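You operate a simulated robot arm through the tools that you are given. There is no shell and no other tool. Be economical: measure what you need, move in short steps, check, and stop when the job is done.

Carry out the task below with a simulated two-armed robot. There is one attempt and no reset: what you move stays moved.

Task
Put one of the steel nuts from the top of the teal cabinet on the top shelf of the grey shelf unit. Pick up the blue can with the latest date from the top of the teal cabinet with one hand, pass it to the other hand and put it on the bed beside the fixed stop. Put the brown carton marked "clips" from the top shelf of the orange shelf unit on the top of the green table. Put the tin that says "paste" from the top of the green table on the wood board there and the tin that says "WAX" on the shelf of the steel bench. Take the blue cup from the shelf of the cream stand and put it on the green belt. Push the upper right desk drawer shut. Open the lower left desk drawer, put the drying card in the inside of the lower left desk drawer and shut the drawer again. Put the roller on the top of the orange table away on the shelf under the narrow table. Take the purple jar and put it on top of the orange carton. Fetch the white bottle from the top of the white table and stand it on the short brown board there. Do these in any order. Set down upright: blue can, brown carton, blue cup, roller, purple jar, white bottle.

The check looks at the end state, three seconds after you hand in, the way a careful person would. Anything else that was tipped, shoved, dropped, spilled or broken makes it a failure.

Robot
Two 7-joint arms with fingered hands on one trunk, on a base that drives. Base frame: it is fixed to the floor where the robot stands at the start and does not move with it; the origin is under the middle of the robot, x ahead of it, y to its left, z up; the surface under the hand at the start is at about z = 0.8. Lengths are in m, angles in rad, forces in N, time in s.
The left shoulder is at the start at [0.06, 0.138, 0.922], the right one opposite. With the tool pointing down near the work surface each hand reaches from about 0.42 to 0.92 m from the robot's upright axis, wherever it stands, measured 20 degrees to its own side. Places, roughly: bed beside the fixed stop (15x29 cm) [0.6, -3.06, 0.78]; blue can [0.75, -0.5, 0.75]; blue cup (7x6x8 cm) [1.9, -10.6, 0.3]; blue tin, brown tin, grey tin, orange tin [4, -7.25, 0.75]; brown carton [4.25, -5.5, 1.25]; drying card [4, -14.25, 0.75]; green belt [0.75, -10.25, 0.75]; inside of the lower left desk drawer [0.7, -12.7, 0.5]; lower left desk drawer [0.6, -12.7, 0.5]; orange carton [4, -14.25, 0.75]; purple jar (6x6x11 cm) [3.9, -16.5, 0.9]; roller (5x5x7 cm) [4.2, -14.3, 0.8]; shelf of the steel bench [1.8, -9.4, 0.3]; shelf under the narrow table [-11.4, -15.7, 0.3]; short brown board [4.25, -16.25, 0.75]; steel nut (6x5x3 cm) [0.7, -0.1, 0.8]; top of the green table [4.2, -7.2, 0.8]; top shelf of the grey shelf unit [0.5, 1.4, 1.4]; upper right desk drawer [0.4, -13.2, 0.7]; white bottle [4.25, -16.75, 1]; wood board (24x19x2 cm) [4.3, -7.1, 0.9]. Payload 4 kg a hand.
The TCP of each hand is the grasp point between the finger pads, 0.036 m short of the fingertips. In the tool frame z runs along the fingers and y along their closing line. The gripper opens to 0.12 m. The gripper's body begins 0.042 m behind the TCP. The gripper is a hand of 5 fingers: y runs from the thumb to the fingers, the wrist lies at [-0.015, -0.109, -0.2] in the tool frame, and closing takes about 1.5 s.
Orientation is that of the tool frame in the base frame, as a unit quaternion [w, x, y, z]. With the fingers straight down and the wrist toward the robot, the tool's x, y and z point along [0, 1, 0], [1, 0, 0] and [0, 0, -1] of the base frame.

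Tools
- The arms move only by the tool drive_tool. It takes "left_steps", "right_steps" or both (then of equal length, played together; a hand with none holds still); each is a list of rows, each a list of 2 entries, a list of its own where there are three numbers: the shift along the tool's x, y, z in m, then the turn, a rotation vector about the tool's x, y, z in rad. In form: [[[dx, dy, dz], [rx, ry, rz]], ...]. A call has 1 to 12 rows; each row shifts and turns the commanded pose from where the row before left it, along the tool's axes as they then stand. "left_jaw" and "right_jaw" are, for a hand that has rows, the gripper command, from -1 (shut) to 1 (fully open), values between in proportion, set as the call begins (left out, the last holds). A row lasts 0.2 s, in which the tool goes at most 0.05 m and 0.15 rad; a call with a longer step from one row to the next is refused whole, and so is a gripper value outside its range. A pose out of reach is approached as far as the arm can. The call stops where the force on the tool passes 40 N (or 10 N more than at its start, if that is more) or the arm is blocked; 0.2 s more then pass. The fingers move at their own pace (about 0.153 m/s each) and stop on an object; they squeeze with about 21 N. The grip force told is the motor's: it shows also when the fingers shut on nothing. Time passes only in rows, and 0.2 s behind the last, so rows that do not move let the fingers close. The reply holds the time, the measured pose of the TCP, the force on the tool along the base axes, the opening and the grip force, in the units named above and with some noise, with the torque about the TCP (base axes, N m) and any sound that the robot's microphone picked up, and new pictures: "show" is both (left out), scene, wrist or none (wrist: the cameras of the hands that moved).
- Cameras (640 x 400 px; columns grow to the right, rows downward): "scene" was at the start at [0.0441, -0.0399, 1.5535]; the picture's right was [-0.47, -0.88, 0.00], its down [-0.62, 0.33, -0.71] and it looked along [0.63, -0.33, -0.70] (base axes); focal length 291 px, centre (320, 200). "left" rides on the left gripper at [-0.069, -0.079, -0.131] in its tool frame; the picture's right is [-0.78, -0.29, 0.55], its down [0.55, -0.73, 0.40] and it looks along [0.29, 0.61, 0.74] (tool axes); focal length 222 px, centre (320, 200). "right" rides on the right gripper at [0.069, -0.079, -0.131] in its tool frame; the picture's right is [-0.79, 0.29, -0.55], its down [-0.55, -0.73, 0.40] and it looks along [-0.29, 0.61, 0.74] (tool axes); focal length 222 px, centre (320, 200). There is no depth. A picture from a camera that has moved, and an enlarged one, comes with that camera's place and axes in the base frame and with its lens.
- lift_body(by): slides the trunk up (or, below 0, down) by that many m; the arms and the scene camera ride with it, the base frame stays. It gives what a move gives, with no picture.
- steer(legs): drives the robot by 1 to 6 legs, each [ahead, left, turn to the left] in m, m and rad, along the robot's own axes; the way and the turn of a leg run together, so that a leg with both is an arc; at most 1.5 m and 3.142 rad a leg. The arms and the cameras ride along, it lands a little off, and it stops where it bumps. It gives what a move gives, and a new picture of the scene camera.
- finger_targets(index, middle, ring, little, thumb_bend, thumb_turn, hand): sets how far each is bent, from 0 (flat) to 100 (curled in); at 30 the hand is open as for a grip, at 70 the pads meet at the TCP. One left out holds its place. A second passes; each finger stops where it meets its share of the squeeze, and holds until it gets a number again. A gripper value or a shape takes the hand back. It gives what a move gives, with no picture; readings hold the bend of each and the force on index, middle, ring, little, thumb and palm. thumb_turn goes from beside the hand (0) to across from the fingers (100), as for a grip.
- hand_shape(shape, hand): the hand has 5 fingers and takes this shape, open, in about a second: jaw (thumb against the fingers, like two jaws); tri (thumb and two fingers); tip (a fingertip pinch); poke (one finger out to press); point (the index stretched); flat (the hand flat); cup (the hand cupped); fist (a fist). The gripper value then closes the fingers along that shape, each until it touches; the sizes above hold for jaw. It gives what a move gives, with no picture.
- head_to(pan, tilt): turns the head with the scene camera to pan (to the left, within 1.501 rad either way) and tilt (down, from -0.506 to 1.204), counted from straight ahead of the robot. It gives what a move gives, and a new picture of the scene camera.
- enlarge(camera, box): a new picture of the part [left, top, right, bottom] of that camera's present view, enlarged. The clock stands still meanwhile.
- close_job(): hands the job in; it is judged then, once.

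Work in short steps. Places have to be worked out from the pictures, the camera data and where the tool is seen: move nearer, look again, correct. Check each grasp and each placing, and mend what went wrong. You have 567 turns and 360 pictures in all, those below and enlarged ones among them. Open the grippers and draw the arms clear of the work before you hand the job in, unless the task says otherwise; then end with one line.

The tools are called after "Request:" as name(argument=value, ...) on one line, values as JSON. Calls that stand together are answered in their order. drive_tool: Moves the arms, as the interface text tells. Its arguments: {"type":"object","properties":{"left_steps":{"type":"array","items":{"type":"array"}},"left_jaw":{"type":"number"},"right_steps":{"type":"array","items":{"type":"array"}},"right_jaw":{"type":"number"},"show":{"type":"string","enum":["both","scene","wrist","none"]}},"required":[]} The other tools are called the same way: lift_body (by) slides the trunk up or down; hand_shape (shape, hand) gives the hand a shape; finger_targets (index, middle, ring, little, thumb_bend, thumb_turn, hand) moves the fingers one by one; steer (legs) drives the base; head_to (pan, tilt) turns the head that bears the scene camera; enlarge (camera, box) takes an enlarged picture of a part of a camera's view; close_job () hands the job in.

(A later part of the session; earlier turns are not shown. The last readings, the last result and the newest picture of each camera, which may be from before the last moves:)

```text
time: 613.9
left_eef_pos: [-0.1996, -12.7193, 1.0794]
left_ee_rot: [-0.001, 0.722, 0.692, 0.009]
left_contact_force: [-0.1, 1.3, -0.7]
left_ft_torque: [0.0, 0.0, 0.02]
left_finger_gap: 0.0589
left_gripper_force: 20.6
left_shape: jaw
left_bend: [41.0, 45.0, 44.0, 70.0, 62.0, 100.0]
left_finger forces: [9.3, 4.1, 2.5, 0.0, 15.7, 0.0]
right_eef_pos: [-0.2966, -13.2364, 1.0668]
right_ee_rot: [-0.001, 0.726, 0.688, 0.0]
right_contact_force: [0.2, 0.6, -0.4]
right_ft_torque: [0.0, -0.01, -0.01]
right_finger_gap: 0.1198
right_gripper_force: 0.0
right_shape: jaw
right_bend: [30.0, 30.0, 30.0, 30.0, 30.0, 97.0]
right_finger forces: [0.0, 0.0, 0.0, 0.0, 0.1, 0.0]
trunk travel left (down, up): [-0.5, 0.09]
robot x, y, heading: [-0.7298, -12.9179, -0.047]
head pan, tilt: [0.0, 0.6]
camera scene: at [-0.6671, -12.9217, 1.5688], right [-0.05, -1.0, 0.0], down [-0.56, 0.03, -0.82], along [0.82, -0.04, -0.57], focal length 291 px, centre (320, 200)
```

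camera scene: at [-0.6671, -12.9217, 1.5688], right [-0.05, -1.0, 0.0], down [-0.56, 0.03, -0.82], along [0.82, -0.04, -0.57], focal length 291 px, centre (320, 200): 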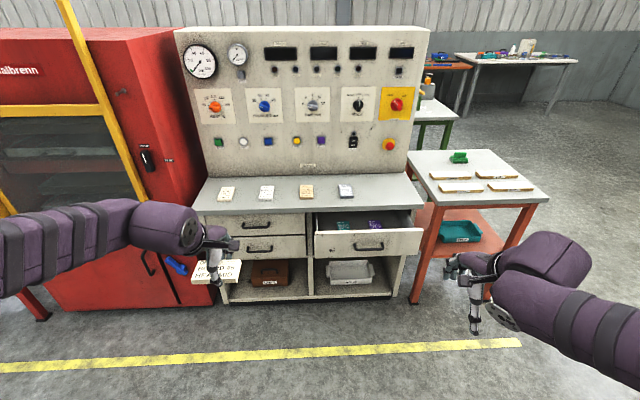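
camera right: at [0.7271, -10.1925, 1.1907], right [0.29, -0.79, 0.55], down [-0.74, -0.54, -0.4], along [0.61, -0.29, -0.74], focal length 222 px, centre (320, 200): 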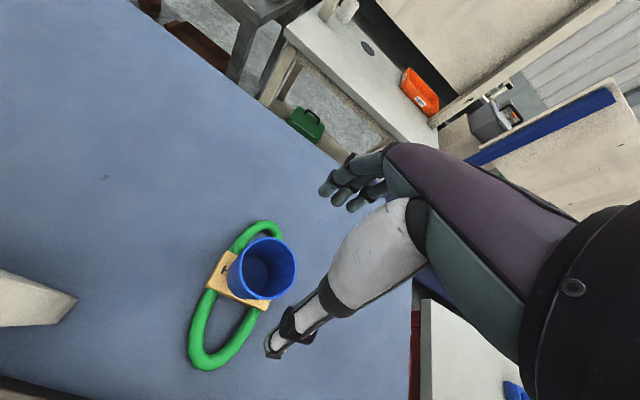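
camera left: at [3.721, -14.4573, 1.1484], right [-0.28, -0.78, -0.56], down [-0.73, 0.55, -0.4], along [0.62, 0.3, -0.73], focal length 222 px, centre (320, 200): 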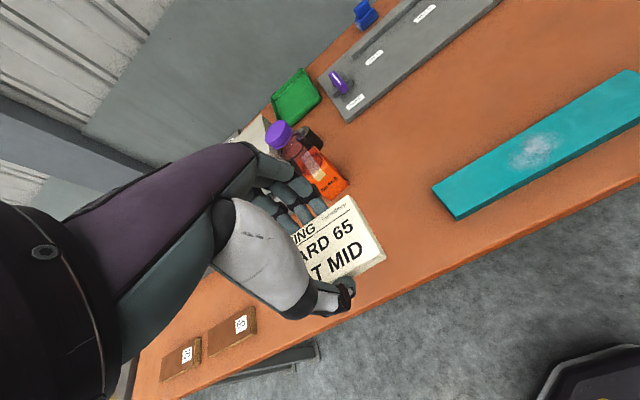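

The desk: upper-right drawer is open ~14 cm (face x≈0.235, z 0.64–0.79); lower-left drawer handle at about (0.34,-12.68,0.58). I lower the trunk 0.3 m and pitch the right hand to point forward.

Request:
lift_body(by=-0.3)

Request:
drive_tool(right_steps=[[[0, 0.02, 0], [-0.1428, 0, 0]], [[0, 0.0198, 0.0029], [-0.1428, 0, 0]], [[0, 0.0192, 0.0056], [-0.1428, 0, 0]], [[0, 0.0182, 0.0083], [-0.1428, 0, 0]], [[0, 0.0168, 0.0108], [-0.1428, 0, 0]], [[0, 0.0151, 0.0131], [-0.1428, 0, 0]], [[0, 0.0131, 0.0151], [-0.1428, 0, 0]], [[0, 0.0108, 0.0168], [-0.1428, 0, 0]], [[0, 0.0083, 0.0182], [-0.1428, 0, 0]], [[0, 0.0056, 0.0192], [-0.1428, 0, 0]], [[0, 0.0028, 0.0198], [-0.1428, 0, 0]]], right_jaw=-1, show="scene")

```text
time: 616.9
left_eef_pos: [-0.2009, -12.7185, 0.7786]
left_ee_rot: [0.0, 0.722, 0.692, 0.009]
left_contact_force: [0.1, 0.1, 0.9]
left_ft_torque: [-0.02, -0.03, -0.03]
left_finger_gap: 0.0588
left_gripper_force: 21.0
left_shape: jaw
left_bend: [41.0, 45.0, 44.0, 70.0, 62.0, 100.0]
left_finger forces: [9.2, 4.1, 2.4, 0.1, 15.6, 0.0]
right_eef_pos: [-0.2965, -13.2353, 0.7684]
right_ee_rot: [0.0, 0.725, 0.688, -0.001]
right_contact_force: [0.1, -0.7, 0.3]
right_ft_torque: [-0.03, 0.01, 0.0]
right_finger_gap: 0.1196
right_gripper_force: 0.0
right_shape: jaw
right_bend: [30.0, 30.0, 30.0, 30.0, 30.0, 97.0]
right_finger forces: [0.0, 0.0, 0.0, 0.1, 0.0, 0.0]
trunk travel left (down, up): [-0.2, 0.39]
robot x, y, heading: [-0.7254, -12.9151, -0.046]
head pan, tilt: [0.0, 0.6]
```

```text
time: 619.3
left_eef_pos: [-0.2, -12.7183, 0.779]
left_ee_rot: [0.0, 0.722, 0.692, 0.008]
left_contact_force: [0.5, -0.6, -0.7]
left_ft_torque: [0.0, -0.02, 0.02]
left_finger_gap: 0.059
left_gripper_force: 20.5
left_shape: jaw
left_bend: [41.0, 45.0, 44.0, 70.0, 62.0, 100.0]
left_finger forces: [9.2, 4.2, 2.4, 0.1, 15.6, 0.0]
right_eef_pos: [-0.1464, -13.3398, 1.0006]
right_ee_rot: [0.426, 0.567, 0.569, 0.416]
right_contact_force: [0.0, 0.3, 0.6]
right_ft_torque: [0.01, -0.04, -0.02]
right_finger_gap: 0.0
right_gripper_force: 20.9
right_shape: jaw
right_bend: [70.0, 70.0, 70.0, 66.0, 69.0, 100.0]
right_finger forces: [0.0, 0.1, 0.1, 0.1, 0.0, 0.1]
right hand out of reach, approached as far as the arm can: row 6, 7, 8, 9, 10, 11
trunk travel left (down, up): [-0.2, 0.39]
robot x, y, heading: [-0.7306, -12.9196, -0.047]
head pan, tilt: [0.0, 0.6]
camera scene: at [-0.6672, -12.9216, 1.2688], right [-0.05, -1.0, 0.0], down [-0.56, 0.03, -0.83], along [0.82, -0.04, -0.56], focal length 291 px, centre (320, 200)
```

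scene: 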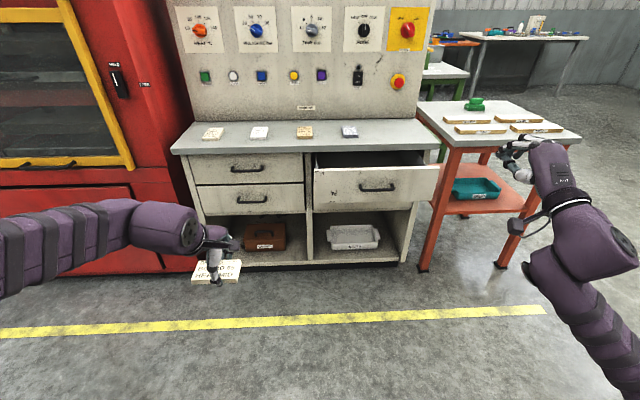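

Hand now points forward (pitched ~73°) but too high. Move it down/left/forward to before the drawer face.

Request:
drive_tool(right_steps=[[[0.019, -0.03, 0.02], [0, 0, 0]], [[0.019, -0.03, 0.02], [0, 0, 0]], [[0.019, -0.03, 0.02], [0, 0, 0]], [[0.019, -0.03, 0.025], [0, 0, 0]], [[0.019, -0.03, 0.025], [0, 0, 0]], [[0.019, -0.025, 0.03], [0, 0, 0]], [[0.019, -0.025, 0.03], [0, 0, 0]], [[0.019, -0.02, 0.03], [0, 0, 0]], [[0.019, -0.01, 0.03], [0, 0, 0]]], show="both")

```text
time: 621.3
left_eef_pos: [-0.2017, -12.7186, 0.7789]
left_ee_rot: [0.0, 0.723, 0.691, 0.008]
left_contact_force: [-0.2, -0.2, -0.7]
left_ft_torque: [-0.01, -0.02, 0.0]
left_finger_gap: 0.0586
left_gripper_force: 21.0
left_shape: jaw
left_bend: [41.0, 45.0, 44.0, 70.0, 62.0, 100.0]
left_finger forces: [9.1, 4.1, 2.4, 0.1, 15.7, 0.1]
right_eef_pos: [-0.0485, -13.3138, 1.0145]
right_ee_rot: [0.418, 0.567, 0.578, 0.411]
right_contact_force: [-0.2, -0.2, 0.1]
right_ft_torque: [0.0, -0.01, 0.0]
right_finger_gap: 0.0
right_gripper_force: 21.1
right_shape: jaw
right_bend: [70.0, 70.0, 70.0, 66.0, 69.0, 100.0]
right_finger forces: [0.0, 0.1, 0.0, 0.1, 0.0, 0.0]
right hand out of reach, approached as far as the arm can: row 1, 2, 3, 4, 5, 6, 7, 8, 9
trunk travel left (down, up): [-0.2, 0.39]
robot x, y, heading: [-0.7307, -12.9186, -0.05]
head pan, tilt: [0.0, 0.6]
camera scene: at [-0.6671, -12.9216, 1.2688], right [-0.05, -1.0, 0.0], down [-0.56, 0.03, -0.82], along [0.82, -0.04, -0.57], focal length 291 px, centre (320, 200)
camera right: at [-0.1975, -13.2444, 0.9781], right [-0.42, -0.78, 0.46], down [0.15, -0.56, -0.81], along [0.89, -0.27, 0.36], focal length 222 px, centre (320, 200)
```

scene: 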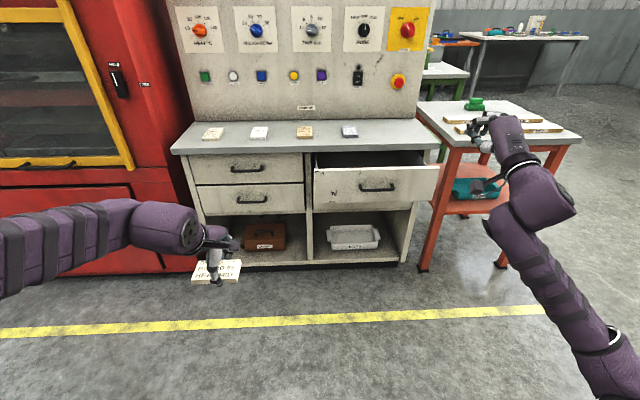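
right: 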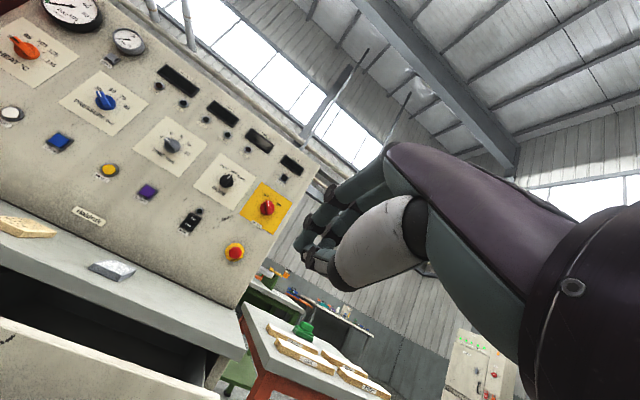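

The pose needs the target above the shoulder. Lower the trunk the remaining 0.2 m and retry.

Request:
lift_body(by=-0.2)

Request:
drive_tool(right_steps=[[[0.018, -0.03, -0.008], [0, 0, 0]], [[0.018, -0.03, -0.008], [0, 0, 0]], [[0.018, -0.03, -0.008], [0, 0, 0]], [[0.018, -0.03, 0], [0, 0, 0]], [[0.018, -0.02, 0], [0, 0, 0]], [[0.018, 0, 0], [0, 0, 0]], [[0.018, 0, 0], [0, 0, 0]]], show="scene")

```text
time: 623.4
left_eef_pos: [-0.2014, -12.7181, 0.5791]
left_ee_rot: [0.0, 0.721, 0.693, 0.007]
left_contact_force: [0.3, 0.7, -1.2]
left_ft_torque: [0.0, -0.02, -0.03]
left_finger_gap: 0.0589
left_gripper_force: 21.3
left_shape: jaw
left_bend: [41.0, 45.0, 44.0, 70.0, 62.0, 100.0]
left_finger forces: [9.2, 4.1, 2.5, 0.1, 15.6, 0.1]
right_eef_pos: [-0.0491, -13.3137, 0.8138]
right_ee_rot: [0.418, 0.567, 0.579, 0.411]
right_contact_force: [-0.1, 0.1, -0.4]
right_ft_torque: [-0.06, -0.01, 0.02]
right_finger_gap: 0.0
right_gripper_force: 20.8
right_shape: jaw
right_bend: [70.0, 70.0, 70.0, 66.0, 69.0, 100.0]
right_finger forces: [0.0, 0.0, 0.0, 0.0, 0.0, 0.0]
trunk travel left (down, up): [0.0, 0.59]
robot x, y, heading: [-0.7285, -12.9152, -0.048]
head pan, tilt: [0.0, 0.6]
```

```text
time: 625.0
left_eef_pos: [-0.2017, -12.718, 0.5785]
left_ee_rot: [0.0, 0.723, 0.691, 0.008]
left_contact_force: [-0.3, -1.6, 0.4]
left_ft_torque: [-0.01, 0.01, 0.04]
left_finger_gap: 0.0588
left_gripper_force: 21.0
left_shape: jaw
left_bend: [41.0, 45.0, 44.0, 70.0, 62.0, 100.0]
left_finger forces: [9.2, 4.1, 2.4, 0.0, 15.7, 0.0]
right_eef_pos: [-0.1461, -13.251, 0.8148]
right_ee_rot: [0.415, 0.568, 0.581, 0.408]
right_contact_force: [0.6, 0.3, 0.5]
right_ft_torque: [0.03, 0.0, 0.0]
right_finger_gap: 0.0
right_gripper_force: 21.2
right_shape: jaw
right_bend: [70.0, 70.0, 70.0, 66.0, 69.0, 100.0]
right_finger forces: [0.0, 0.0, 0.0, 0.1, 0.0, 0.1]
right hand out of reach, approached as far as the arm can: row 1, 2, 3, 4, 5, 6, 7
trunk travel left (down, up): [0.0, 0.59]
robot x, y, heading: [-0.7279, -12.9192, -0.048]
head pan, tilt: [0.0, 0.6]
camera scene: at [-0.6671, -12.9217, 1.0688], right [-0.05, -1.0, 0.0], down [-0.56, 0.03, -0.83], along [0.82, -0.04, -0.57], focal length 291 px, centre (320, 200)
```

scene: 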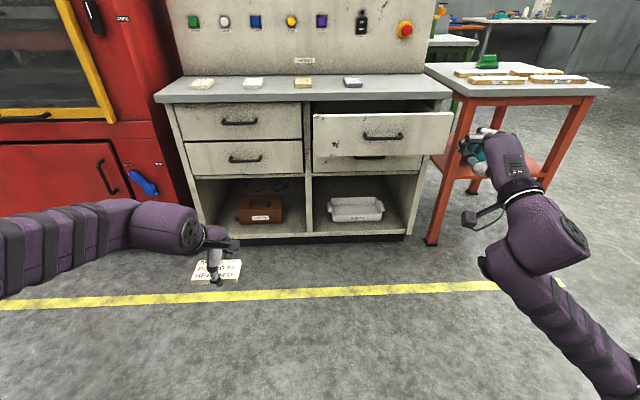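

That forward pose can't go low; I'll use fingers-down instead and push with the finger backs. Triangulated: open drawer handle at (0.25,-13.175,0.69); lower-left handle ≈(0.41,-12.67,0.535). Restore the right hand to fingers-down.

Request:
drive_tool(right_steps=[[[0, 0, 0], [0.138, 0.001, 0.001]], [[0, 0, 0], [0.138, 0.001, 0.001]], [[0, 0, 0], [0.138, 0.001, 0.001]], [[0, 0, 0], [0.138, 0.001, 0.001]], [[0, 0, 0], [0.138, 0.001, 0.001]], [[0, 0, 0], [0.138, 0.001, 0.001]], [[0, 0, 0], [0.138, 0.001, 0.001]], [[0, 0, 0], [0.138, 0.001, 0.001]], [[0, 0, 0], [0.138, 0.001, 0.001]]], show="none")

Request:
lift_body(by=0.2)

```text
time: 627.0
left_eef_pos: [-0.2002, -12.7188, 0.579]
left_ee_rot: [-0.001, 0.723, 0.691, 0.009]
left_contact_force: [-0.2, 0.0, -1.1]
left_ft_torque: [0.0, 0.03, 0.0]
left_finger_gap: 0.0586
left_gripper_force: 20.4
left_shape: jaw
left_bend: [41.0, 45.0, 44.0, 70.0, 62.0, 100.0]
left_finger forces: [9.2, 4.1, 2.3, 0.1, 15.5, 0.1]
right_eef_pos: [-0.1481, -13.2504, 0.8153]
right_ee_rot: [0.005, 0.705, 0.709, 0.001]
right_contact_force: [0.6, 0.1, 0.7]
right_ft_torque: [-0.03, -0.01, 0.01]
right_finger_gap: 0.0
right_gripper_force: 20.9
right_shape: jaw
right_bend: [70.0, 70.0, 70.0, 66.0, 69.0, 100.0]
right_finger forces: [0.0, 0.1, 0.0, 0.0, 0.1, 0.0]
trunk travel left (down, up): [0.0, 0.59]
robot x, y, heading: [-0.7295, -12.9156, -0.048]
head pan, tilt: [0.0, 0.6]
```

```text
time: 629.2
left_eef_pos: [-0.2008, -12.7182, 0.7793]
left_ee_rot: [-0.001, 0.722, 0.692, 0.009]
left_contact_force: [0.3, 0.4, -0.3]
left_ft_torque: [-0.02, 0.03, -0.01]
left_finger_gap: 0.059
left_gripper_force: 20.8
left_shape: jaw
left_bend: [41.0, 45.0, 44.0, 70.0, 62.0, 100.0]
left_finger forces: [9.2, 4.2, 2.4, 0.0, 15.6, 0.0]
right_eef_pos: [-0.148, -13.2505, 1.0153]
right_ee_rot: [0.006, 0.705, 0.709, 0.001]
right_contact_force: [-0.2, 0.6, -0.3]
right_ft_torque: [-0.02, -0.02, 0.0]
right_finger_gap: 0.0
right_gripper_force: 21.1
right_shape: jaw
right_bend: [70.0, 70.0, 70.0, 66.0, 69.0, 100.0]
right_finger forces: [0.1, 0.0, 0.1, 0.0, 0.0, 0.0]
trunk travel left (down, up): [-0.2, 0.39]
robot x, y, heading: [-0.7265, -12.9189, -0.052]
head pan, tilt: [0.0, 0.6]
```

Request:
drive_tool(right_steps=[[[0, 0, 0.045], [0, 0, 0]], [[0, 0, 0.045], [0, 0, 0]], [[0, 0, 0.045], [0, 0, 0]], [[0, 0, 0.045], [0, 0, 0]], [[0, 0, 0.045], [0, 0, 0]], [[0, 0, 0.045], [0, 0, 0]], [[0, 0, 0.045], [0, 0, 0]]], show="none")

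Request:
steer(legs=[[0.27, 0.06, 0.05]])

Request:
head_to(pan=-0.25, tilt=0.6)

```text
time: 630.8
left_eef_pos: [-0.2011, -12.7193, 0.7789]
left_ee_rot: [-0.001, 0.723, 0.691, 0.009]
left_contact_force: [-0.4, 0.3, -0.9]
left_ft_torque: [-0.02, 0.0, 0.01]
left_finger_gap: 0.0588
left_gripper_force: 20.7
left_shape: jaw
left_bend: [41.0, 45.0, 44.0, 70.0, 62.0, 100.0]
left_finger forces: [9.2, 4.1, 2.4, 0.1, 15.6, 0.1]
right_eef_pos: [-0.1442, -13.2527, 0.7007]
right_ee_rot: [0.006, 0.705, 0.709, 0.003]
right_contact_force: [-0.1, 0.5, 0.3]
right_ft_torque: [0.01, -0.03, 0.01]
right_finger_gap: 0.0003
right_gripper_force: 21.0
right_shape: jaw
right_bend: [70.0, 70.0, 70.0, 66.0, 69.0, 100.0]
right_finger forces: [0.0, 0.0, 0.0, 0.0, 0.0, 0.0]
trunk travel left (down, up): [-0.2, 0.39]
robot x, y, heading: [-0.7283, -12.9167, -0.049]
head pan, tilt: [0.0, 0.6]
```

```text
time: 632.8
left_eef_pos: [0.061, -12.6399, 0.7796]
left_ee_rot: [0.0, 0.705, 0.709, 0.008]
left_contact_force: [0.3, -0.9, -1.5]
left_ft_torque: [0.02, -0.01, 0.02]
left_finger_gap: 0.0587
left_gripper_force: 20.8
left_shape: jaw
left_bend: [41.0, 45.0, 44.0, 70.0, 62.0, 100.0]
left_finger forces: [9.3, 4.0, 2.5, 0.0, 15.6, 0.0]
right_eef_pos: [0.1443, -13.1728, 0.7015]
right_ee_rot: [0.006, 0.688, 0.726, 0.002]
right_contact_force: [0.7, 0.5, -0.4]
right_ft_torque: [-0.02, 0.03, 0.03]
right_finger_gap: 0.0
right_gripper_force: 20.7
right_shape: jaw
right_bend: [70.0, 70.0, 70.0, 66.0, 69.0, 100.0]
right_finger forces: [0.0, 0.0, 0.0, 0.1, 0.0, 0.0]
trunk travel left (down, up): [-0.2, 0.39]
robot x, y, heading: [-0.4557, -12.8669, -0.001]
head pan, tilt: [0.0, 0.6]
camera scene: at [-0.3946, -12.8667, 1.2688], right [0.0, -1.0, 0.0], down [-0.56, 0.0, -0.83], along [0.83, 0.0, -0.56], focal length 291 px, centre (320, 200)
```

scene: 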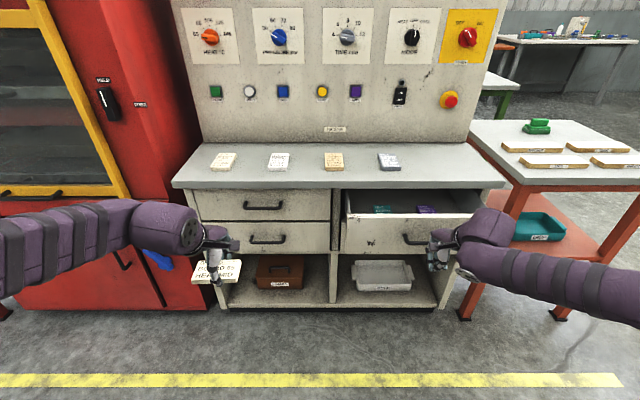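

```text
time: 633.5
left_eef_pos: [0.0614, -12.6408, 0.7785]
left_ee_rot: [-0.001, 0.705, 0.709, 0.008]
left_contact_force: [0.3, 0.4, -0.4]
left_ft_torque: [0.03, 0.0, 0.0]
left_finger_gap: 0.0588
left_gripper_force: 20.7
left_shape: jaw
left_bend: [41.0, 45.0, 44.0, 70.0, 62.0, 100.0]
left_finger forces: [9.2, 4.2, 2.3, 0.1, 15.5, 0.0]
right_eef_pos: [0.1435, -13.1711, 0.6996]
right_ee_rot: [0.006, 0.687, 0.726, 0.002]
right_contact_force: [-0.2, -0.6, -0.2]
right_ft_torque: [0.0, -0.03, 0.0]
right_finger_gap: 0.0
right_gripper_force: 21.0
right_shape: jaw
right_bend: [70.0, 70.0, 70.0, 66.0, 69.0, 100.0]
right_finger forces: [0.0, 0.1, 0.0, 0.0, 0.1, 0.1]
trunk travel left (down, up): [-0.2, 0.39]
robot x, y, heading: [-0.4535, -12.8682, 0.003]
head pan, tilt: [-0.25, 0.6]
camera scene: at [-0.3973, -12.8885, 1.2688], right [-0.25, -0.97, 0.0], down [-0.55, 0.14, -0.82], along [0.8, -0.2, -0.57], focal length 291 px, centre (320, 200)
```

scene: 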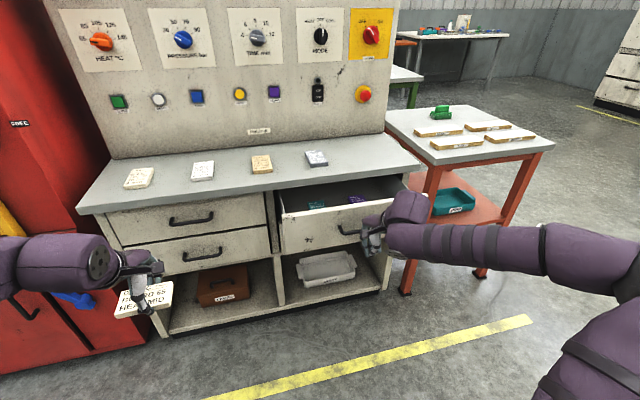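

Center the hand on the drawer (y≈-13.12) and push forward slowly.

Request:
drive_tool(right_steps=[[[0.045, 0, 0], [0, 0, 0]], [[0, 0.025, 0], [0, 0, 0]], [[0, 0.025, 0], [0, 0, 0]], [[0, 0.025, 0], [0, 0, 0]], [[0, 0.02, 0], [0, 0, 0]], [[0, 0.02, 0], [0, 0, 0]], [[0, 0.02, 0], [0, 0, 0]], [[0, 0.02, 0], [0, 0, 0]], [[0, 0.02, 0], [0, 0, 0]], [[0, 0.02, 0], [0, 0, 0]]], show="scene")

```text
time: 635.7
left_eef_pos: [0.0609, -12.6415, 0.7795]
left_ee_rot: [0.0, 0.705, 0.709, 0.008]
left_contact_force: [-0.2, -0.1, -0.3]
left_ft_torque: [-0.04, 0.02, 0.02]
left_finger_gap: 0.0588
left_gripper_force: 21.4
left_shape: jaw
left_bend: [41.0, 45.0, 44.0, 70.0, 62.0, 100.0]
left_finger forces: [9.2, 4.1, 2.4, 0.1, 15.6, 0.1]
right_eef_pos: [0.2698, -13.135, 0.7008]
right_ee_rot: [0.006, 0.689, 0.725, 0.002]
right_contact_force: [-0.1, -0.1, -0.2]
right_ft_torque: [0.01, 0.0, -0.01]
right_finger_gap: 0.0001
right_gripper_force: 20.9
right_shape: jaw
right_bend: [70.0, 70.0, 70.0, 66.0, 69.0, 100.0]
right_finger forces: [0.0, 0.1, 0.0, 0.1, 0.0, 0.0]
right hand out of reach, approached as far as the arm can: row 7, 8, 9, 10
trunk travel left (down, up): [-0.2, 0.39]
robot x, y, heading: [-0.4528, -12.8646, 0.002]
head pan, tilt: [-0.25, 0.6]
camera scene: at [-0.3972, -12.8886, 1.2688], right [-0.25, -0.97, 0.0], down [-0.55, 0.14, -0.82], along [0.8, -0.2, -0.57], focal length 291 px, centre (320, 200)
```

scene: 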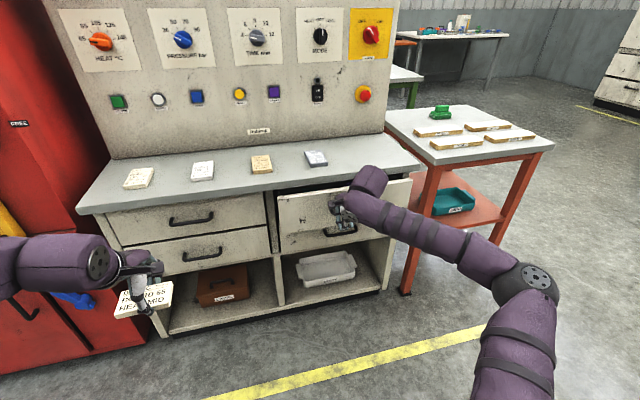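

The drawer moved partly; arm at reach limit. I advance the base 9 cm to keep pushing.

Request:
steer(legs=[[0.09, 0, 0]])

Request:
enlarge(camera="scene", box=[60, 140, 460, 330])

```text
time: 636.9
left_eef_pos: [0.1437, -12.6411, 0.7795]
left_ee_rot: [0.0, 0.706, 0.708, 0.009]
left_contact_force: [0.9, 0.3, -0.4]
left_ft_torque: [-0.02, 0.02, 0.0]
left_finger_gap: 0.0587
left_gripper_force: 20.9
left_shape: jaw
left_bend: [41.0, 45.0, 44.0, 70.0, 62.0, 100.0]
left_finger forces: [9.2, 4.1, 2.4, 0.1, 15.6, 0.0]
right_eef_pos: [0.3474, -13.1342, 0.7004]
right_ee_rot: [0.003, 0.688, 0.726, -0.003]
right_contact_force: [-8.1, 0.6, 4.2]
right_ft_torque: [-0.02, -0.18, -0.07]
right_finger_gap: 0.0
right_gripper_force: 21.5
right_shape: jaw
right_bend: [70.0, 70.0, 70.0, 66.0, 69.0, 100.0]
right_finger forces: [0.0, 8.7, 0.0, 0.0, 0.0, 0.1]
trunk travel left (down, up): [-0.2, 0.39]
robot x, y, heading: [-0.3737, -12.8679, -0.003]
head pan, tilt: [-0.25, 0.6]
stopped in leg 1: the force on the tool passed its limit at 119 N (the readings are from after the stop); the commanded pose is now the measured one
camera scene: at [-0.316, -12.8885, 1.2688], right [-0.25, -0.97, 0.0], down [-0.55, 0.14, -0.83], along [0.8, -0.2, -0.56], focal length 291 px, centre (320, 200)
```

scene: 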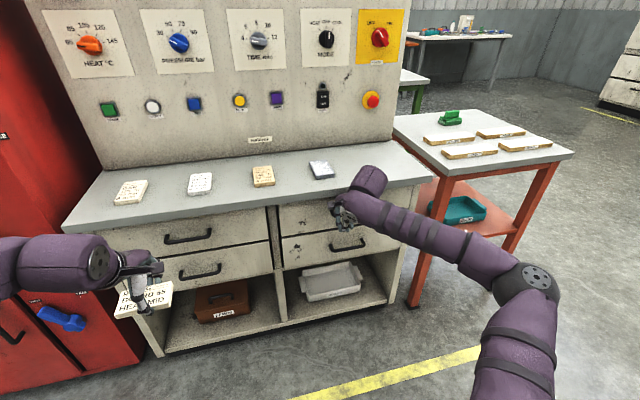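

```text
1.60 times, centred on (260, 235) of scene
camera zoom: at [-0.316, -12.8885, 1.2688], right [-0.25, -0.97, 0.0], down [-0.55, 0.14, -0.83], along [0.8, -0.2, -0.56], focal length 466 px, centre (416, 144)
```

zoom: 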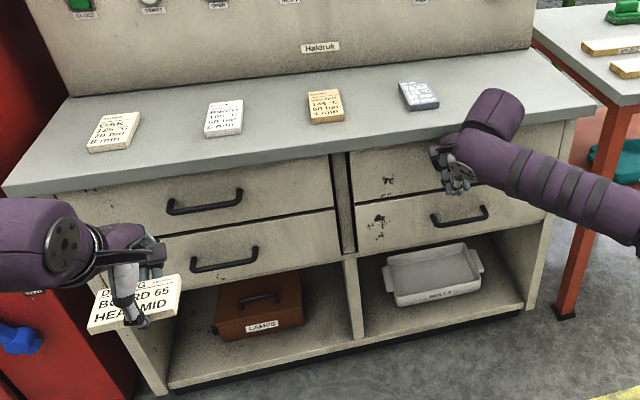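

The upper-right drawer is shut. Now retract the right hand, shift the base, lower the trunk for the lower-left handle at about (0.41,-12.667,0.548).

Request:
drive_tool(right_steps=[[[0, -0.04, 0], [0, 0, 0]], [[0, -0.04, 0], [0, 0, 0]], [[0, -0.04, 0], [0, 0, 0]], [[0, -0.04, 0], [0, 0, 0]], [[0.04, 0, 0], [0, 0, 0]], [[0.04, 0, 0], [0, 0, 0]]], left_steps=[[[0, -0.02, -0.01], [0, 0, 0]], [[0, -0.02, -0.01], [0, 0, 0]], [[0, -0.02, -0.01], [0, 0, 0]], [[0, -0.02, 0], [0, 0, 0]], [[0, 0, 0], [0, 0, 0]], [[0, 0, 0], [0, 0, 0]]], right_jaw=-0.4, show="none")

Request:
steer(legs=[[0.06, 0.15, 0]])

Request:
lift_body(by=-0.1)

Request:
head_to(pan=0.0, tilt=0.65)

```text
time: 638.3
left_eef_pos: [0.0633, -12.6425, 0.807]
left_ee_rot: [-0.002, 0.705, 0.709, 0.007]
left_contact_force: [-0.3, 0.3, -0.2]
left_ft_torque: [-0.02, 0.04, 0.02]
left_finger_gap: 0.059
left_gripper_force: 21.0
left_shape: jaw
left_bend: [41.0, 45.0, 44.0, 70.0, 62.0, 100.0]
left_finger forces: [9.2, 4.1, 2.4, 0.1, 15.6, 0.0]
right_eef_pos: [0.1845, -13.0619, 0.6984]
right_ee_rot: [0.002, 0.688, 0.725, -0.002]
right_contact_force: [0.3, 0.2, -0.2]
right_ft_torque: [-0.02, 0.0, 0.02]
right_finger_gap: 0.0355
right_gripper_force: 0.0
right_shape: jaw
right_bend: [52.0, 55.0, 53.0, 71.0, 68.0, 100.0]
right_finger forces: [0.0, 0.0, 0.0, 0.0, 0.0, 0.0]
trunk travel left (down, up): [-0.2, 0.39]
robot x, y, heading: [-0.3727, -12.8654, 0.001]
head pan, tilt: [-0.25, 0.6]
```

```text
time: 639.7
left_eef_pos: [0.1232, -12.4914, 0.8077]
left_ee_rot: [-0.001, 0.704, 0.71, 0.009]
left_contact_force: [0.0, -0.1, -0.3]
left_ft_torque: [0.04, -0.04, -0.02]
left_finger_gap: 0.0585
left_gripper_force: 21.2
left_shape: jaw
left_bend: [41.0, 45.0, 44.0, 70.0, 62.0, 100.0]
left_finger forces: [9.2, 4.1, 2.4, 0.0, 15.6, 0.0]
right_eef_pos: [0.2433, -12.9096, 0.6999]
right_ee_rot: [0.003, 0.687, 0.727, -0.003]
right_contact_force: [0.8, 1.0, 0.6]
right_ft_torque: [-0.01, 0.05, 0.0]
right_finger_gap: 0.0355
right_gripper_force: 0.2
right_shape: jaw
right_bend: [52.0, 55.0, 53.0, 71.0, 68.0, 100.0]
right_finger forces: [0.0, 0.0, 0.0, 0.1, 0.1, 0.0]
trunk travel left (down, up): [-0.2, 0.39]
robot x, y, heading: [-0.313, -12.7142, 0.008]
head pan, tilt: [-0.25, 0.6]
camera scene: at [-0.2544, -12.7379, 1.2688], right [-0.25, -0.97, 0.0], down [-0.55, 0.14, -0.83], along [0.8, -0.2, -0.56], focal length 291 px, centre (320, 200)
```

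scene: 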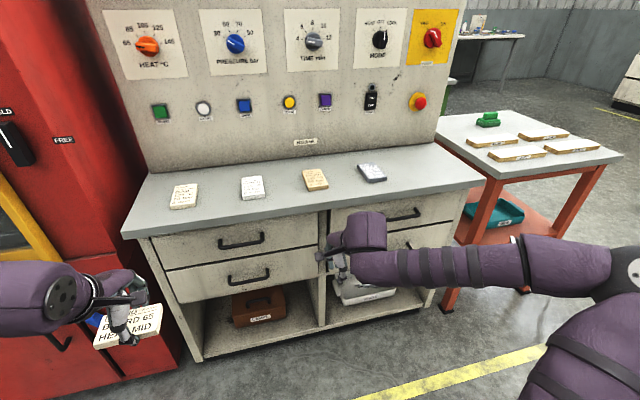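

```text
time: 641.0
left_eef_pos: [0.1239, -12.4904, 0.7083]
left_ee_rot: [-0.001, 0.704, 0.71, 0.009]
left_contact_force: [-1.2, 0.4, -0.7]
left_ft_torque: [0.0, -0.03, 0.01]
left_finger_gap: 0.059
left_gripper_force: 21.1
left_shape: jaw
left_bend: [41.0, 45.0, 44.0, 70.0, 62.0, 100.0]
left_finger forces: [9.2, 4.2, 2.5, 0.0, 15.6, 0.0]
right_eef_pos: [0.2443, -12.9099, 0.5996]
right_ee_rot: [0.002, 0.687, 0.726, -0.003]
right_contact_force: [-0.8, -1.3, 0.5]
right_ft_torque: [-0.01, -0.01, -0.04]
right_finger_gap: 0.0358
right_gripper_force: 0.2
right_shape: jaw
right_bend: [52.0, 55.0, 53.0, 71.0, 68.0, 100.0]
right_finger forces: [0.0, 0.0, 0.0, 0.0, 0.1, 0.0]
trunk travel left (down, up): [-0.1, 0.49]
robot x, y, heading: [-0.3138, -12.7129, 0.005]
head pan, tilt: [-0.25, 0.6]
```

```text
time: 641.8
left_eef_pos: [0.124, -12.4912, 0.7083]
left_ee_rot: [-0.001, 0.705, 0.709, 0.008]
left_contact_force: [-0.7, 1.3, -1.1]
left_ft_torque: [-0.06, 0.0, 0.01]
left_finger_gap: 0.0585
left_gripper_force: 21.1
left_shape: jaw
left_bend: [41.0, 45.0, 44.0, 70.0, 62.0, 100.0]
left_finger forces: [9.1, 4.1, 2.3, 0.1, 15.6, 0.1]
right_eef_pos: [0.244, -12.9091, 0.5981]
right_ee_rot: [0.002, 0.687, 0.727, -0.003]
right_contact_force: [0.4, 1.0, 0.8]
right_ft_torque: [0.02, 0.02, -0.01]
right_finger_gap: 0.0356
right_gripper_force: 0.1
right_shape: jaw
right_bend: [52.0, 55.0, 53.0, 71.0, 68.0, 100.0]
right_finger forces: [0.0, 0.0, 0.0, 0.0, 0.1, 0.1]
trunk travel left (down, up): [-0.1, 0.49]
robot x, y, heading: [-0.3146, -12.7136, 0.003]
head pan, tilt: [0.0, 0.649]
camera scene: at [-0.2533, -12.7161, 1.1646], right [0.0, -1.0, 0.0], down [-0.6, 0.0, -0.8], along [0.8, 0.0, -0.6], focal length 291 px, centre (320, 200)
```

scene: 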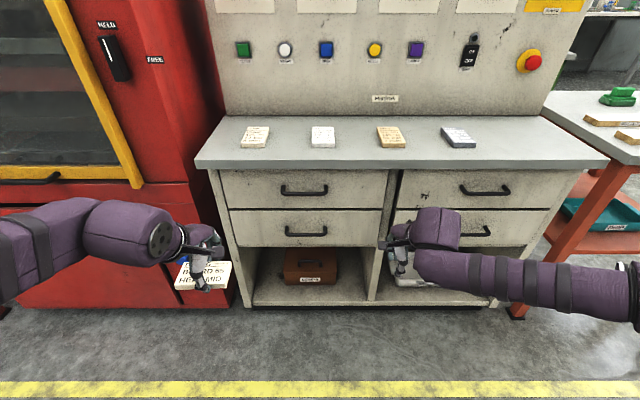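

All drawers are shut now; lower-left handle at (0.41,-12.672,0.551). Bring the right hand sideways in front of it.

Request:
drive_tool(right_steps=[[[0.04, -0.003, 0], [0, 0, 0]], [[0.04, -0.003, 0], [0, 0, 0]], [[0.04, -0.003, 0], [0, 0, 0]], [[0.04, -0.003, 0], [0, 0, 0]], [[0.04, -0.003, 0], [0, 0, 0]], [[0.038, 0, 0], [0, 0, 0]]], show="both")

```text
time: 643.2
left_eef_pos: [0.124, -12.4902, 0.708]
left_ee_rot: [0.0, 0.704, 0.71, 0.008]
left_contact_force: [-0.9, 0.0, -1.5]
left_ft_torque: [-0.04, -0.01, 0.0]
left_finger_gap: 0.0587
left_gripper_force: 20.9
left_shape: jaw
left_bend: [41.0, 45.0, 44.0, 70.0, 62.0, 100.0]
left_finger forces: [9.2, 4.1, 2.4, 0.1, 15.6, 0.0]
right_eef_pos: [0.2135, -12.8073, 0.5943]
right_ee_rot: [0.002, 0.688, 0.726, -0.003]
right_contact_force: [-0.7, 0.5, -0.1]
right_ft_torque: [0.01, 0.02, -0.01]
right_finger_gap: 0.0357
right_gripper_force: 0.0
right_shape: jaw
right_bend: [51.0, 55.0, 53.0, 71.0, 68.0, 100.0]
right_finger forces: [0.0, 0.1, 0.1, 0.1, 0.1, 0.0]
right hand out of reach, approached as far as the arm can: row 3, 4, 5, 6
trunk travel left (down, up): [-0.1, 0.49]
robot x, y, heading: [-0.314, -12.714, 0.002]
head pan, tilt: [0.0, 0.649]
camera scene: at [-0.2532, -12.716, 1.1645], right [0.0, -1.0, 0.0], down [-0.6, 0.0, -0.8], along [0.8, 0.0, -0.6], focal length 291 px, centre (320, 200)
camera right: at [0.1312, -12.7399, 0.7247], right [0.33, -0.76, 0.55], down [-0.7, -0.59, -0.39], along [0.63, -0.26, -0.74], focal length 222 px, centre (320, 200)
```

scene: 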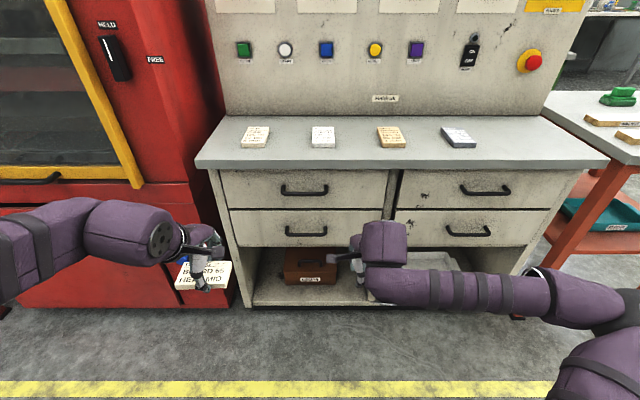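
right: 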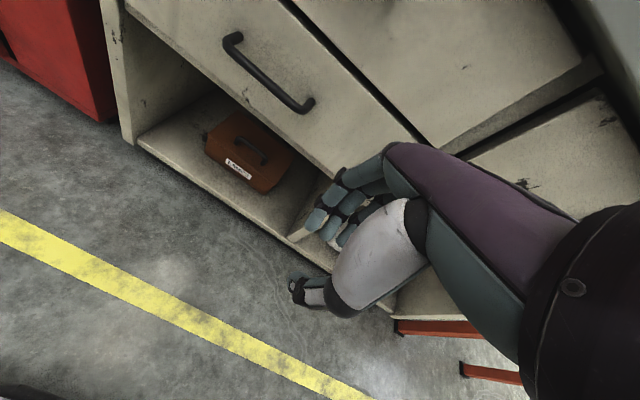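

Right arm can't cross farther; shift the base left 0.14 m instead (left hand stays clear of the red cabinet front at x≈0.5).

Request:
steer(legs=[[0, 0.137, 0]])

Request:
enlarge(camera="right", box=[0, 0, 640, 400])

```text
time: 644.5
left_eef_pos: [0.1239, -12.3525, 0.7076]
left_ee_rot: [-0.001, 0.704, 0.71, 0.008]
left_contact_force: [-0.3, 0.4, -1.0]
left_ft_torque: [0.04, 0.02, 0.02]
left_finger_gap: 0.059
left_gripper_force: 21.1
left_shape: jaw
left_bend: [41.0, 45.0, 44.0, 70.0, 62.0, 100.0]
left_finger forces: [9.2, 4.1, 2.4, 0.0, 15.6, 0.0]
right_eef_pos: [0.213, -12.6699, 0.5952]
right_ee_rot: [0.002, 0.687, 0.727, -0.003]
right_contact_force: [0.0, -0.1, 0.2]
right_ft_torque: [0.01, 0.02, -0.01]
right_finger_gap: 0.0358
right_gripper_force: 0.0
right_shape: jaw
right_bend: [51.0, 55.0, 53.0, 71.0, 68.0, 100.0]
right_finger forces: [0.0, 0.0, 0.0, 0.0, 0.1, 0.0]
trunk travel left (down, up): [-0.1, 0.49]
robot x, y, heading: [-0.3133, -12.5784, -0.001]
head pan, tilt: [0.0, 0.649]
camera scene: at [-0.2534, -12.5779, 1.1645], right [0.0, -1.0, 0.0], down [-0.6, 0.0, -0.8], along [0.8, 0.0, -0.6], focal length 291 px, centre (320, 200)
```

scene: 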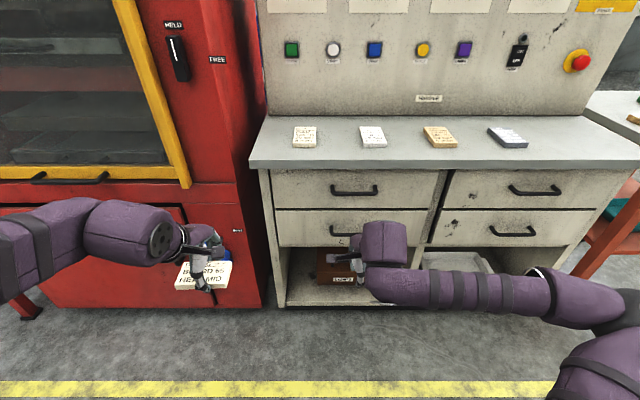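

```text
1.00 times, centred on (320, 200) of right (not enlarged: the box is as wide or as high as the picture)
camera zoom: at [0.131, -12.6016, 0.7247], right [0.33, -0.76, 0.55], down [-0.7, -0.59, -0.39], along [0.63, -0.26, -0.74], focal length 222 px, centre (320, 200)
```

zoom: 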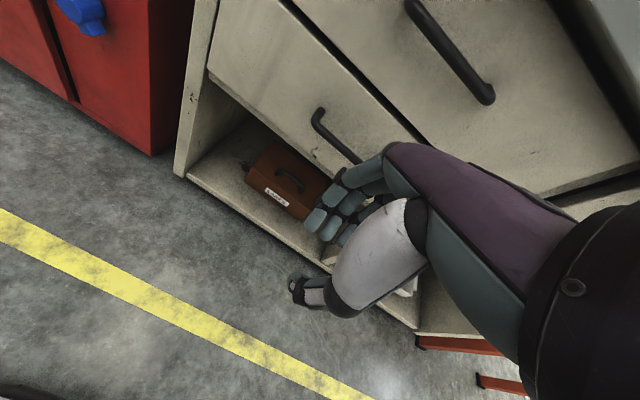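

A vertical hand would hit the face and upper handle, so I need ~45° pitch. Lower the trunk fully and pitch the right hand forward 0.8 rad while rising.

Request:
lift_body(by=-0.1)

Request:
drive_tool(right_steps=[[[0, 0, -0.025], [-0.133, 0, 0]], [[0, 0.003, -0.025], [-0.133, 0, 0]], [[0, 0.006, -0.024], [-0.133, 0, 0]], [[0, 0.009, -0.023], [-0.133, 0, 0]], [[0, 0.012, -0.02], [-0.133, 0, 0]], [[0, 0, 0], [-0.133, 0, 0]]], show="wrist")

```text
time: 645.9
left_eef_pos: [0.1222, -12.3524, 0.6076]
left_ee_rot: [0.0, 0.705, 0.709, 0.007]
left_contact_force: [0.6, 0.4, -0.6]
left_ft_torque: [0.0, -0.04, -0.01]
left_finger_gap: 0.059
left_gripper_force: 21.0
left_shape: jaw
left_bend: [41.0, 45.0, 44.0, 70.0, 62.0, 100.0]
left_finger forces: [9.2, 4.0, 2.3, 0.1, 15.7, 0.0]
right_eef_pos: [0.2124, -12.6683, 0.4954]
right_ee_rot: [0.002, 0.687, 0.727, -0.003]
right_contact_force: [0.4, -1.6, 0.0]
right_ft_torque: [0.0, 0.01, -0.01]
right_finger_gap: 0.0358
right_gripper_force: 0.1
right_shape: jaw
right_bend: [51.0, 55.0, 53.0, 71.0, 68.0, 100.0]
right_finger forces: [0.1, 0.0, 0.0, 0.0, 0.0, 0.1]
trunk travel left (down, up): [0.0, 0.59]
robot x, y, heading: [-0.3137, -12.579, 0.009]
head pan, tilt: [0.0, 0.649]
```

```text
time: 647.3
left_eef_pos: [0.1234, -12.3519, 0.6078]
left_ee_rot: [0.0, 0.704, 0.71, 0.008]
left_contact_force: [-0.5, -0.7, -0.4]
left_ft_torque: [-0.01, -0.01, 0.0]
left_finger_gap: 0.0588
left_gripper_force: 20.9
left_shape: jaw
left_bend: [41.0, 45.0, 44.0, 70.0, 62.0, 100.0]
left_finger forces: [9.3, 4.0, 2.4, 0.0, 15.6, 0.0]
right_eef_pos: [0.2272, -12.6675, 0.6085]
right_ee_rot: [0.247, 0.641, 0.68, 0.257]
right_contact_force: [0.2, 0.1, 0.1]
right_ft_torque: [-0.01, -0.01, 0.0]
right_finger_gap: 0.036
right_gripper_force: 0.0
right_shape: jaw
right_bend: [51.0, 55.0, 53.0, 71.0, 68.0, 100.0]
right_finger forces: [0.0, 0.0, 0.0, 0.0, 0.0, 0.0]
right hand out of reach, approached as far as the arm can: row 4, 5, 6
trunk travel left (down, up): [0.0, 0.59]
robot x, y, heading: [-0.3132, -12.5769, 0.0]
head pan, tilt: [0.0, 0.649]
camera right: at [0.0788, -12.6046, 0.6519], right [-0.1, -0.79, 0.61], down [-0.25, -0.57, -0.78], along [0.96, -0.24, -0.14], focal length 222 px, centre (320, 200)
```

right: 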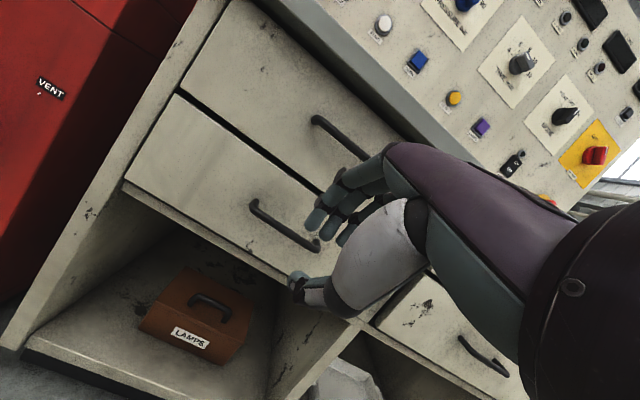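

Pitch ≈42° achieved. Handle bar center (0.41,-12.67,0.54). Narrow the grip a bit and move forward at this height to just above the bar.

Request:
drive_tool(right_steps=[[[-0.002, 0.0295, 0.0262], [0, 0, 0]], [[-0.002, 0.0295, 0.0262], [0, 0, 0]], [[-0.002, 0.0295, 0.0262], [0, 0, 0]], [[-0.002, 0.0295, 0.0262], [0, 0, 0]]], right_jaw=-0.5, show="both")

```text
time: 648.3
left_eef_pos: [0.1232, -12.3526, 0.608]
left_ee_rot: [0.0, 0.704, 0.71, 0.007]
left_contact_force: [1.0, -0.1, -0.8]
left_ft_torque: [0.0, 0.02, 0.0]
left_finger_gap: 0.0588
left_gripper_force: 21.2
left_shape: jaw
left_bend: [41.0, 45.0, 44.0, 70.0, 62.0, 100.0]
left_finger forces: [9.2, 4.1, 2.4, 0.1, 15.5, 0.0]
right_eef_pos: [0.3565, -12.6855, 0.6013]
right_ee_rot: [0.247, 0.641, 0.679, 0.258]
right_contact_force: [0.6, 0.1, 0.8]
right_ft_torque: [0.01, 0.0, -0.02]
right_finger_gap: 0.0301
right_gripper_force: 0.2
right_shape: jaw
right_bend: [54.0, 57.0, 56.0, 71.0, 69.0, 100.0]
right_finger forces: [0.1, 0.0, 0.1, 0.0, 0.0, 0.0]
right hand out of reach, approached as far as the arm can: row 3, 4
trunk travel left (down, up): [0.0, 0.59]
robot x, y, heading: [-0.3115, -12.5741, -0.001]
head pan, tilt: [0.0, 0.649]
camera scene: at [-0.2536, -12.5775, 1.0646], right [0.0, -1.0, 0.0], down [-0.6, 0.0, -0.8], along [0.8, 0.0, -0.6], focal length 291 px, centre (320, 200)
camera right: at [0.2071, -12.6216, 0.6452], right [-0.1, -0.79, 0.61], down [-0.25, -0.57, -0.78], along [0.96, -0.23, -0.14], focal length 222 px, centre (320, 200)
```

scene: 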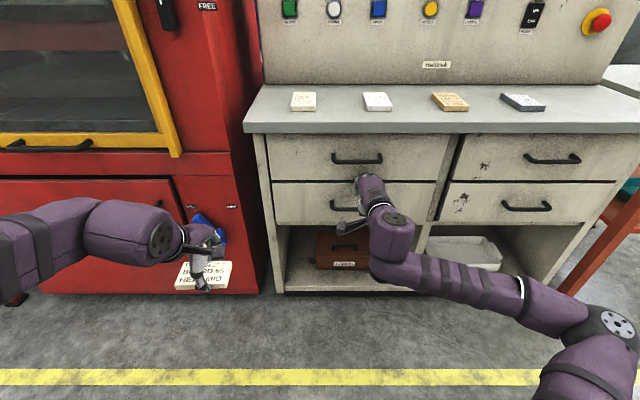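
right: 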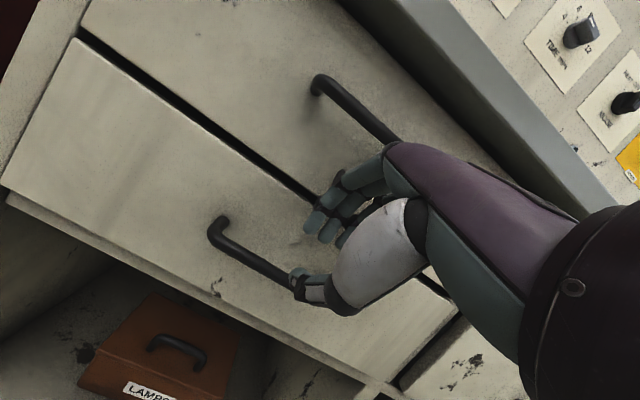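

Bar corner triangulates to x≈0.402, z≈0.540. Nudge the base 4 cm forward, then lower the fingers behind the bar.

Request:
steer(legs=[[0.035, 0.012, 0]])

Request:
drive_tool(right_steps=[[[0, -0.0133, 0.0149], [0, 0, 0]], [[0, -0.0133, 0.0149], [0, 0, 0]], [[0, -0.0066, 0.0075], [0, 0, 0]]], show="wrist")

```text
time: 649.2
left_eef_pos: [0.1528, -12.3443, 0.608]
left_ee_rot: [-0.001, 0.705, 0.709, 0.009]
left_contact_force: [0.1, 0.0, -0.6]
left_ft_torque: [-0.01, 0.0, 0.01]
left_finger_gap: 0.0589
left_gripper_force: 20.9
left_shape: jaw
left_bend: [41.0, 45.0, 44.0, 70.0, 62.0, 100.0]
left_finger forces: [9.1, 4.1, 2.4, 0.1, 15.6, 0.0]
right_eef_pos: [0.3825, -12.6746, 0.604]
right_ee_rot: [0.25, 0.641, 0.678, 0.259]
right_contact_force: [-21.7, -3.0, -2.4]
right_ft_torque: [0.07, -0.12, -0.44]
right_finger_gap: 0.0274
right_gripper_force: 0.0
right_shape: jaw
right_bend: [55.0, 74.0, 60.0, 71.0, 69.0, 100.0]
right_finger forces: [1.8, 12.2, 7.1, 0.0, 0.0, 0.0]
trunk travel left (down, up): [0.0, 0.59]
robot x, y, heading: [-0.2808, -12.5663, 0.003]
head pan, tilt: [0.0, 0.649]
stopped in leg 1: the force on the tool passed its limit at 53 N (the readings are from after the stop); the commanded pose is now the measured one
camera scene: at [-0.2243, -12.5678, 1.0645], right [0.0, -1.0, 0.0], down [-0.6, 0.0, -0.8], along [0.8, 0.0, -0.6], focal length 291 px, centre (320, 200)
```

scene: 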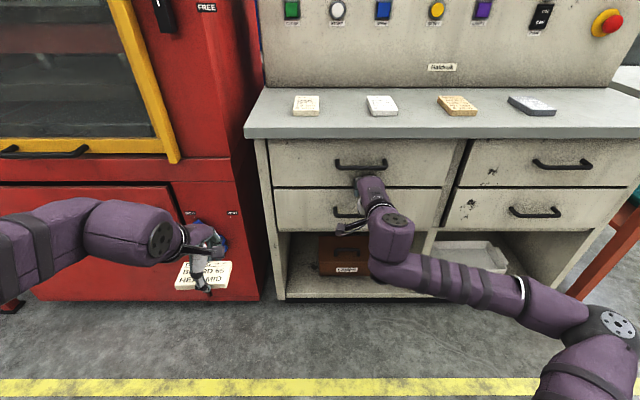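

```text
time: 649.9
left_eef_pos: [0.1537, -12.3429, 0.6078]
left_ee_rot: [0.0, 0.705, 0.709, 0.008]
left_contact_force: [-0.6, -0.3, 0.0]
left_ft_torque: [-0.02, 0.01, -0.02]
left_finger_gap: 0.0592
left_gripper_force: 20.8
left_shape: jaw
left_bend: [41.0, 45.0, 44.0, 70.0, 62.0, 100.0]
left_finger forces: [9.3, 4.1, 2.4, 0.1, 15.6, 0.1]
right_eef_pos: [0.3808, -12.6701, 0.5907]
right_ee_rot: [0.253, 0.636, 0.68, 0.264]
right_contact_force: [-21.0, -2.7, 8.0]
right_ft_torque: [-0.16, -0.61, -0.51]
right_finger_gap: 0.0281
right_gripper_force: 0.1
right_shape: jaw
right_bend: [54.0, 74.0, 57.0, 71.0, 69.0, 100.0]
right_finger forces: [0.0, 9.9, 13.8, 0.1, 0.0, 0.1]
right hand out of reach, approached as far as the arm can: row 2, 3
trunk travel left (down, up): [0.0, 0.59]
robot x, y, heading: [-0.2836, -12.5645, 0.004]
head pan, tilt: [0.0, 0.649]
stopped in row 3 (right hand): the force on the tool passed its limit at 41 N (the readings are from after the stop); the commanded pose is now the measured one
camera right: at [0.2304, -12.6087, 0.631], right [-0.11, -0.79, 0.61], down [-0.23, -0.57, -0.79], along [0.97, -0.23, -0.12], focal length 222 px, centre (320, 200)
```

right: 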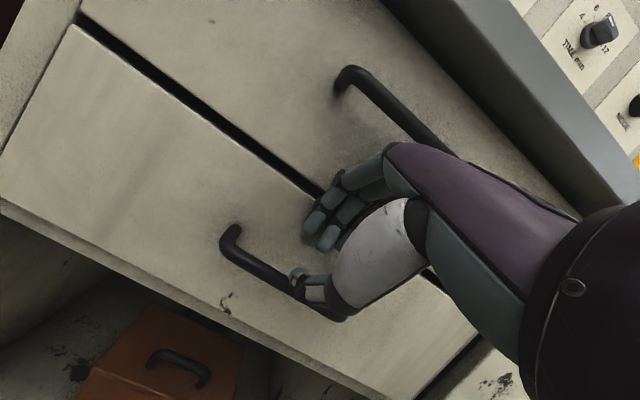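

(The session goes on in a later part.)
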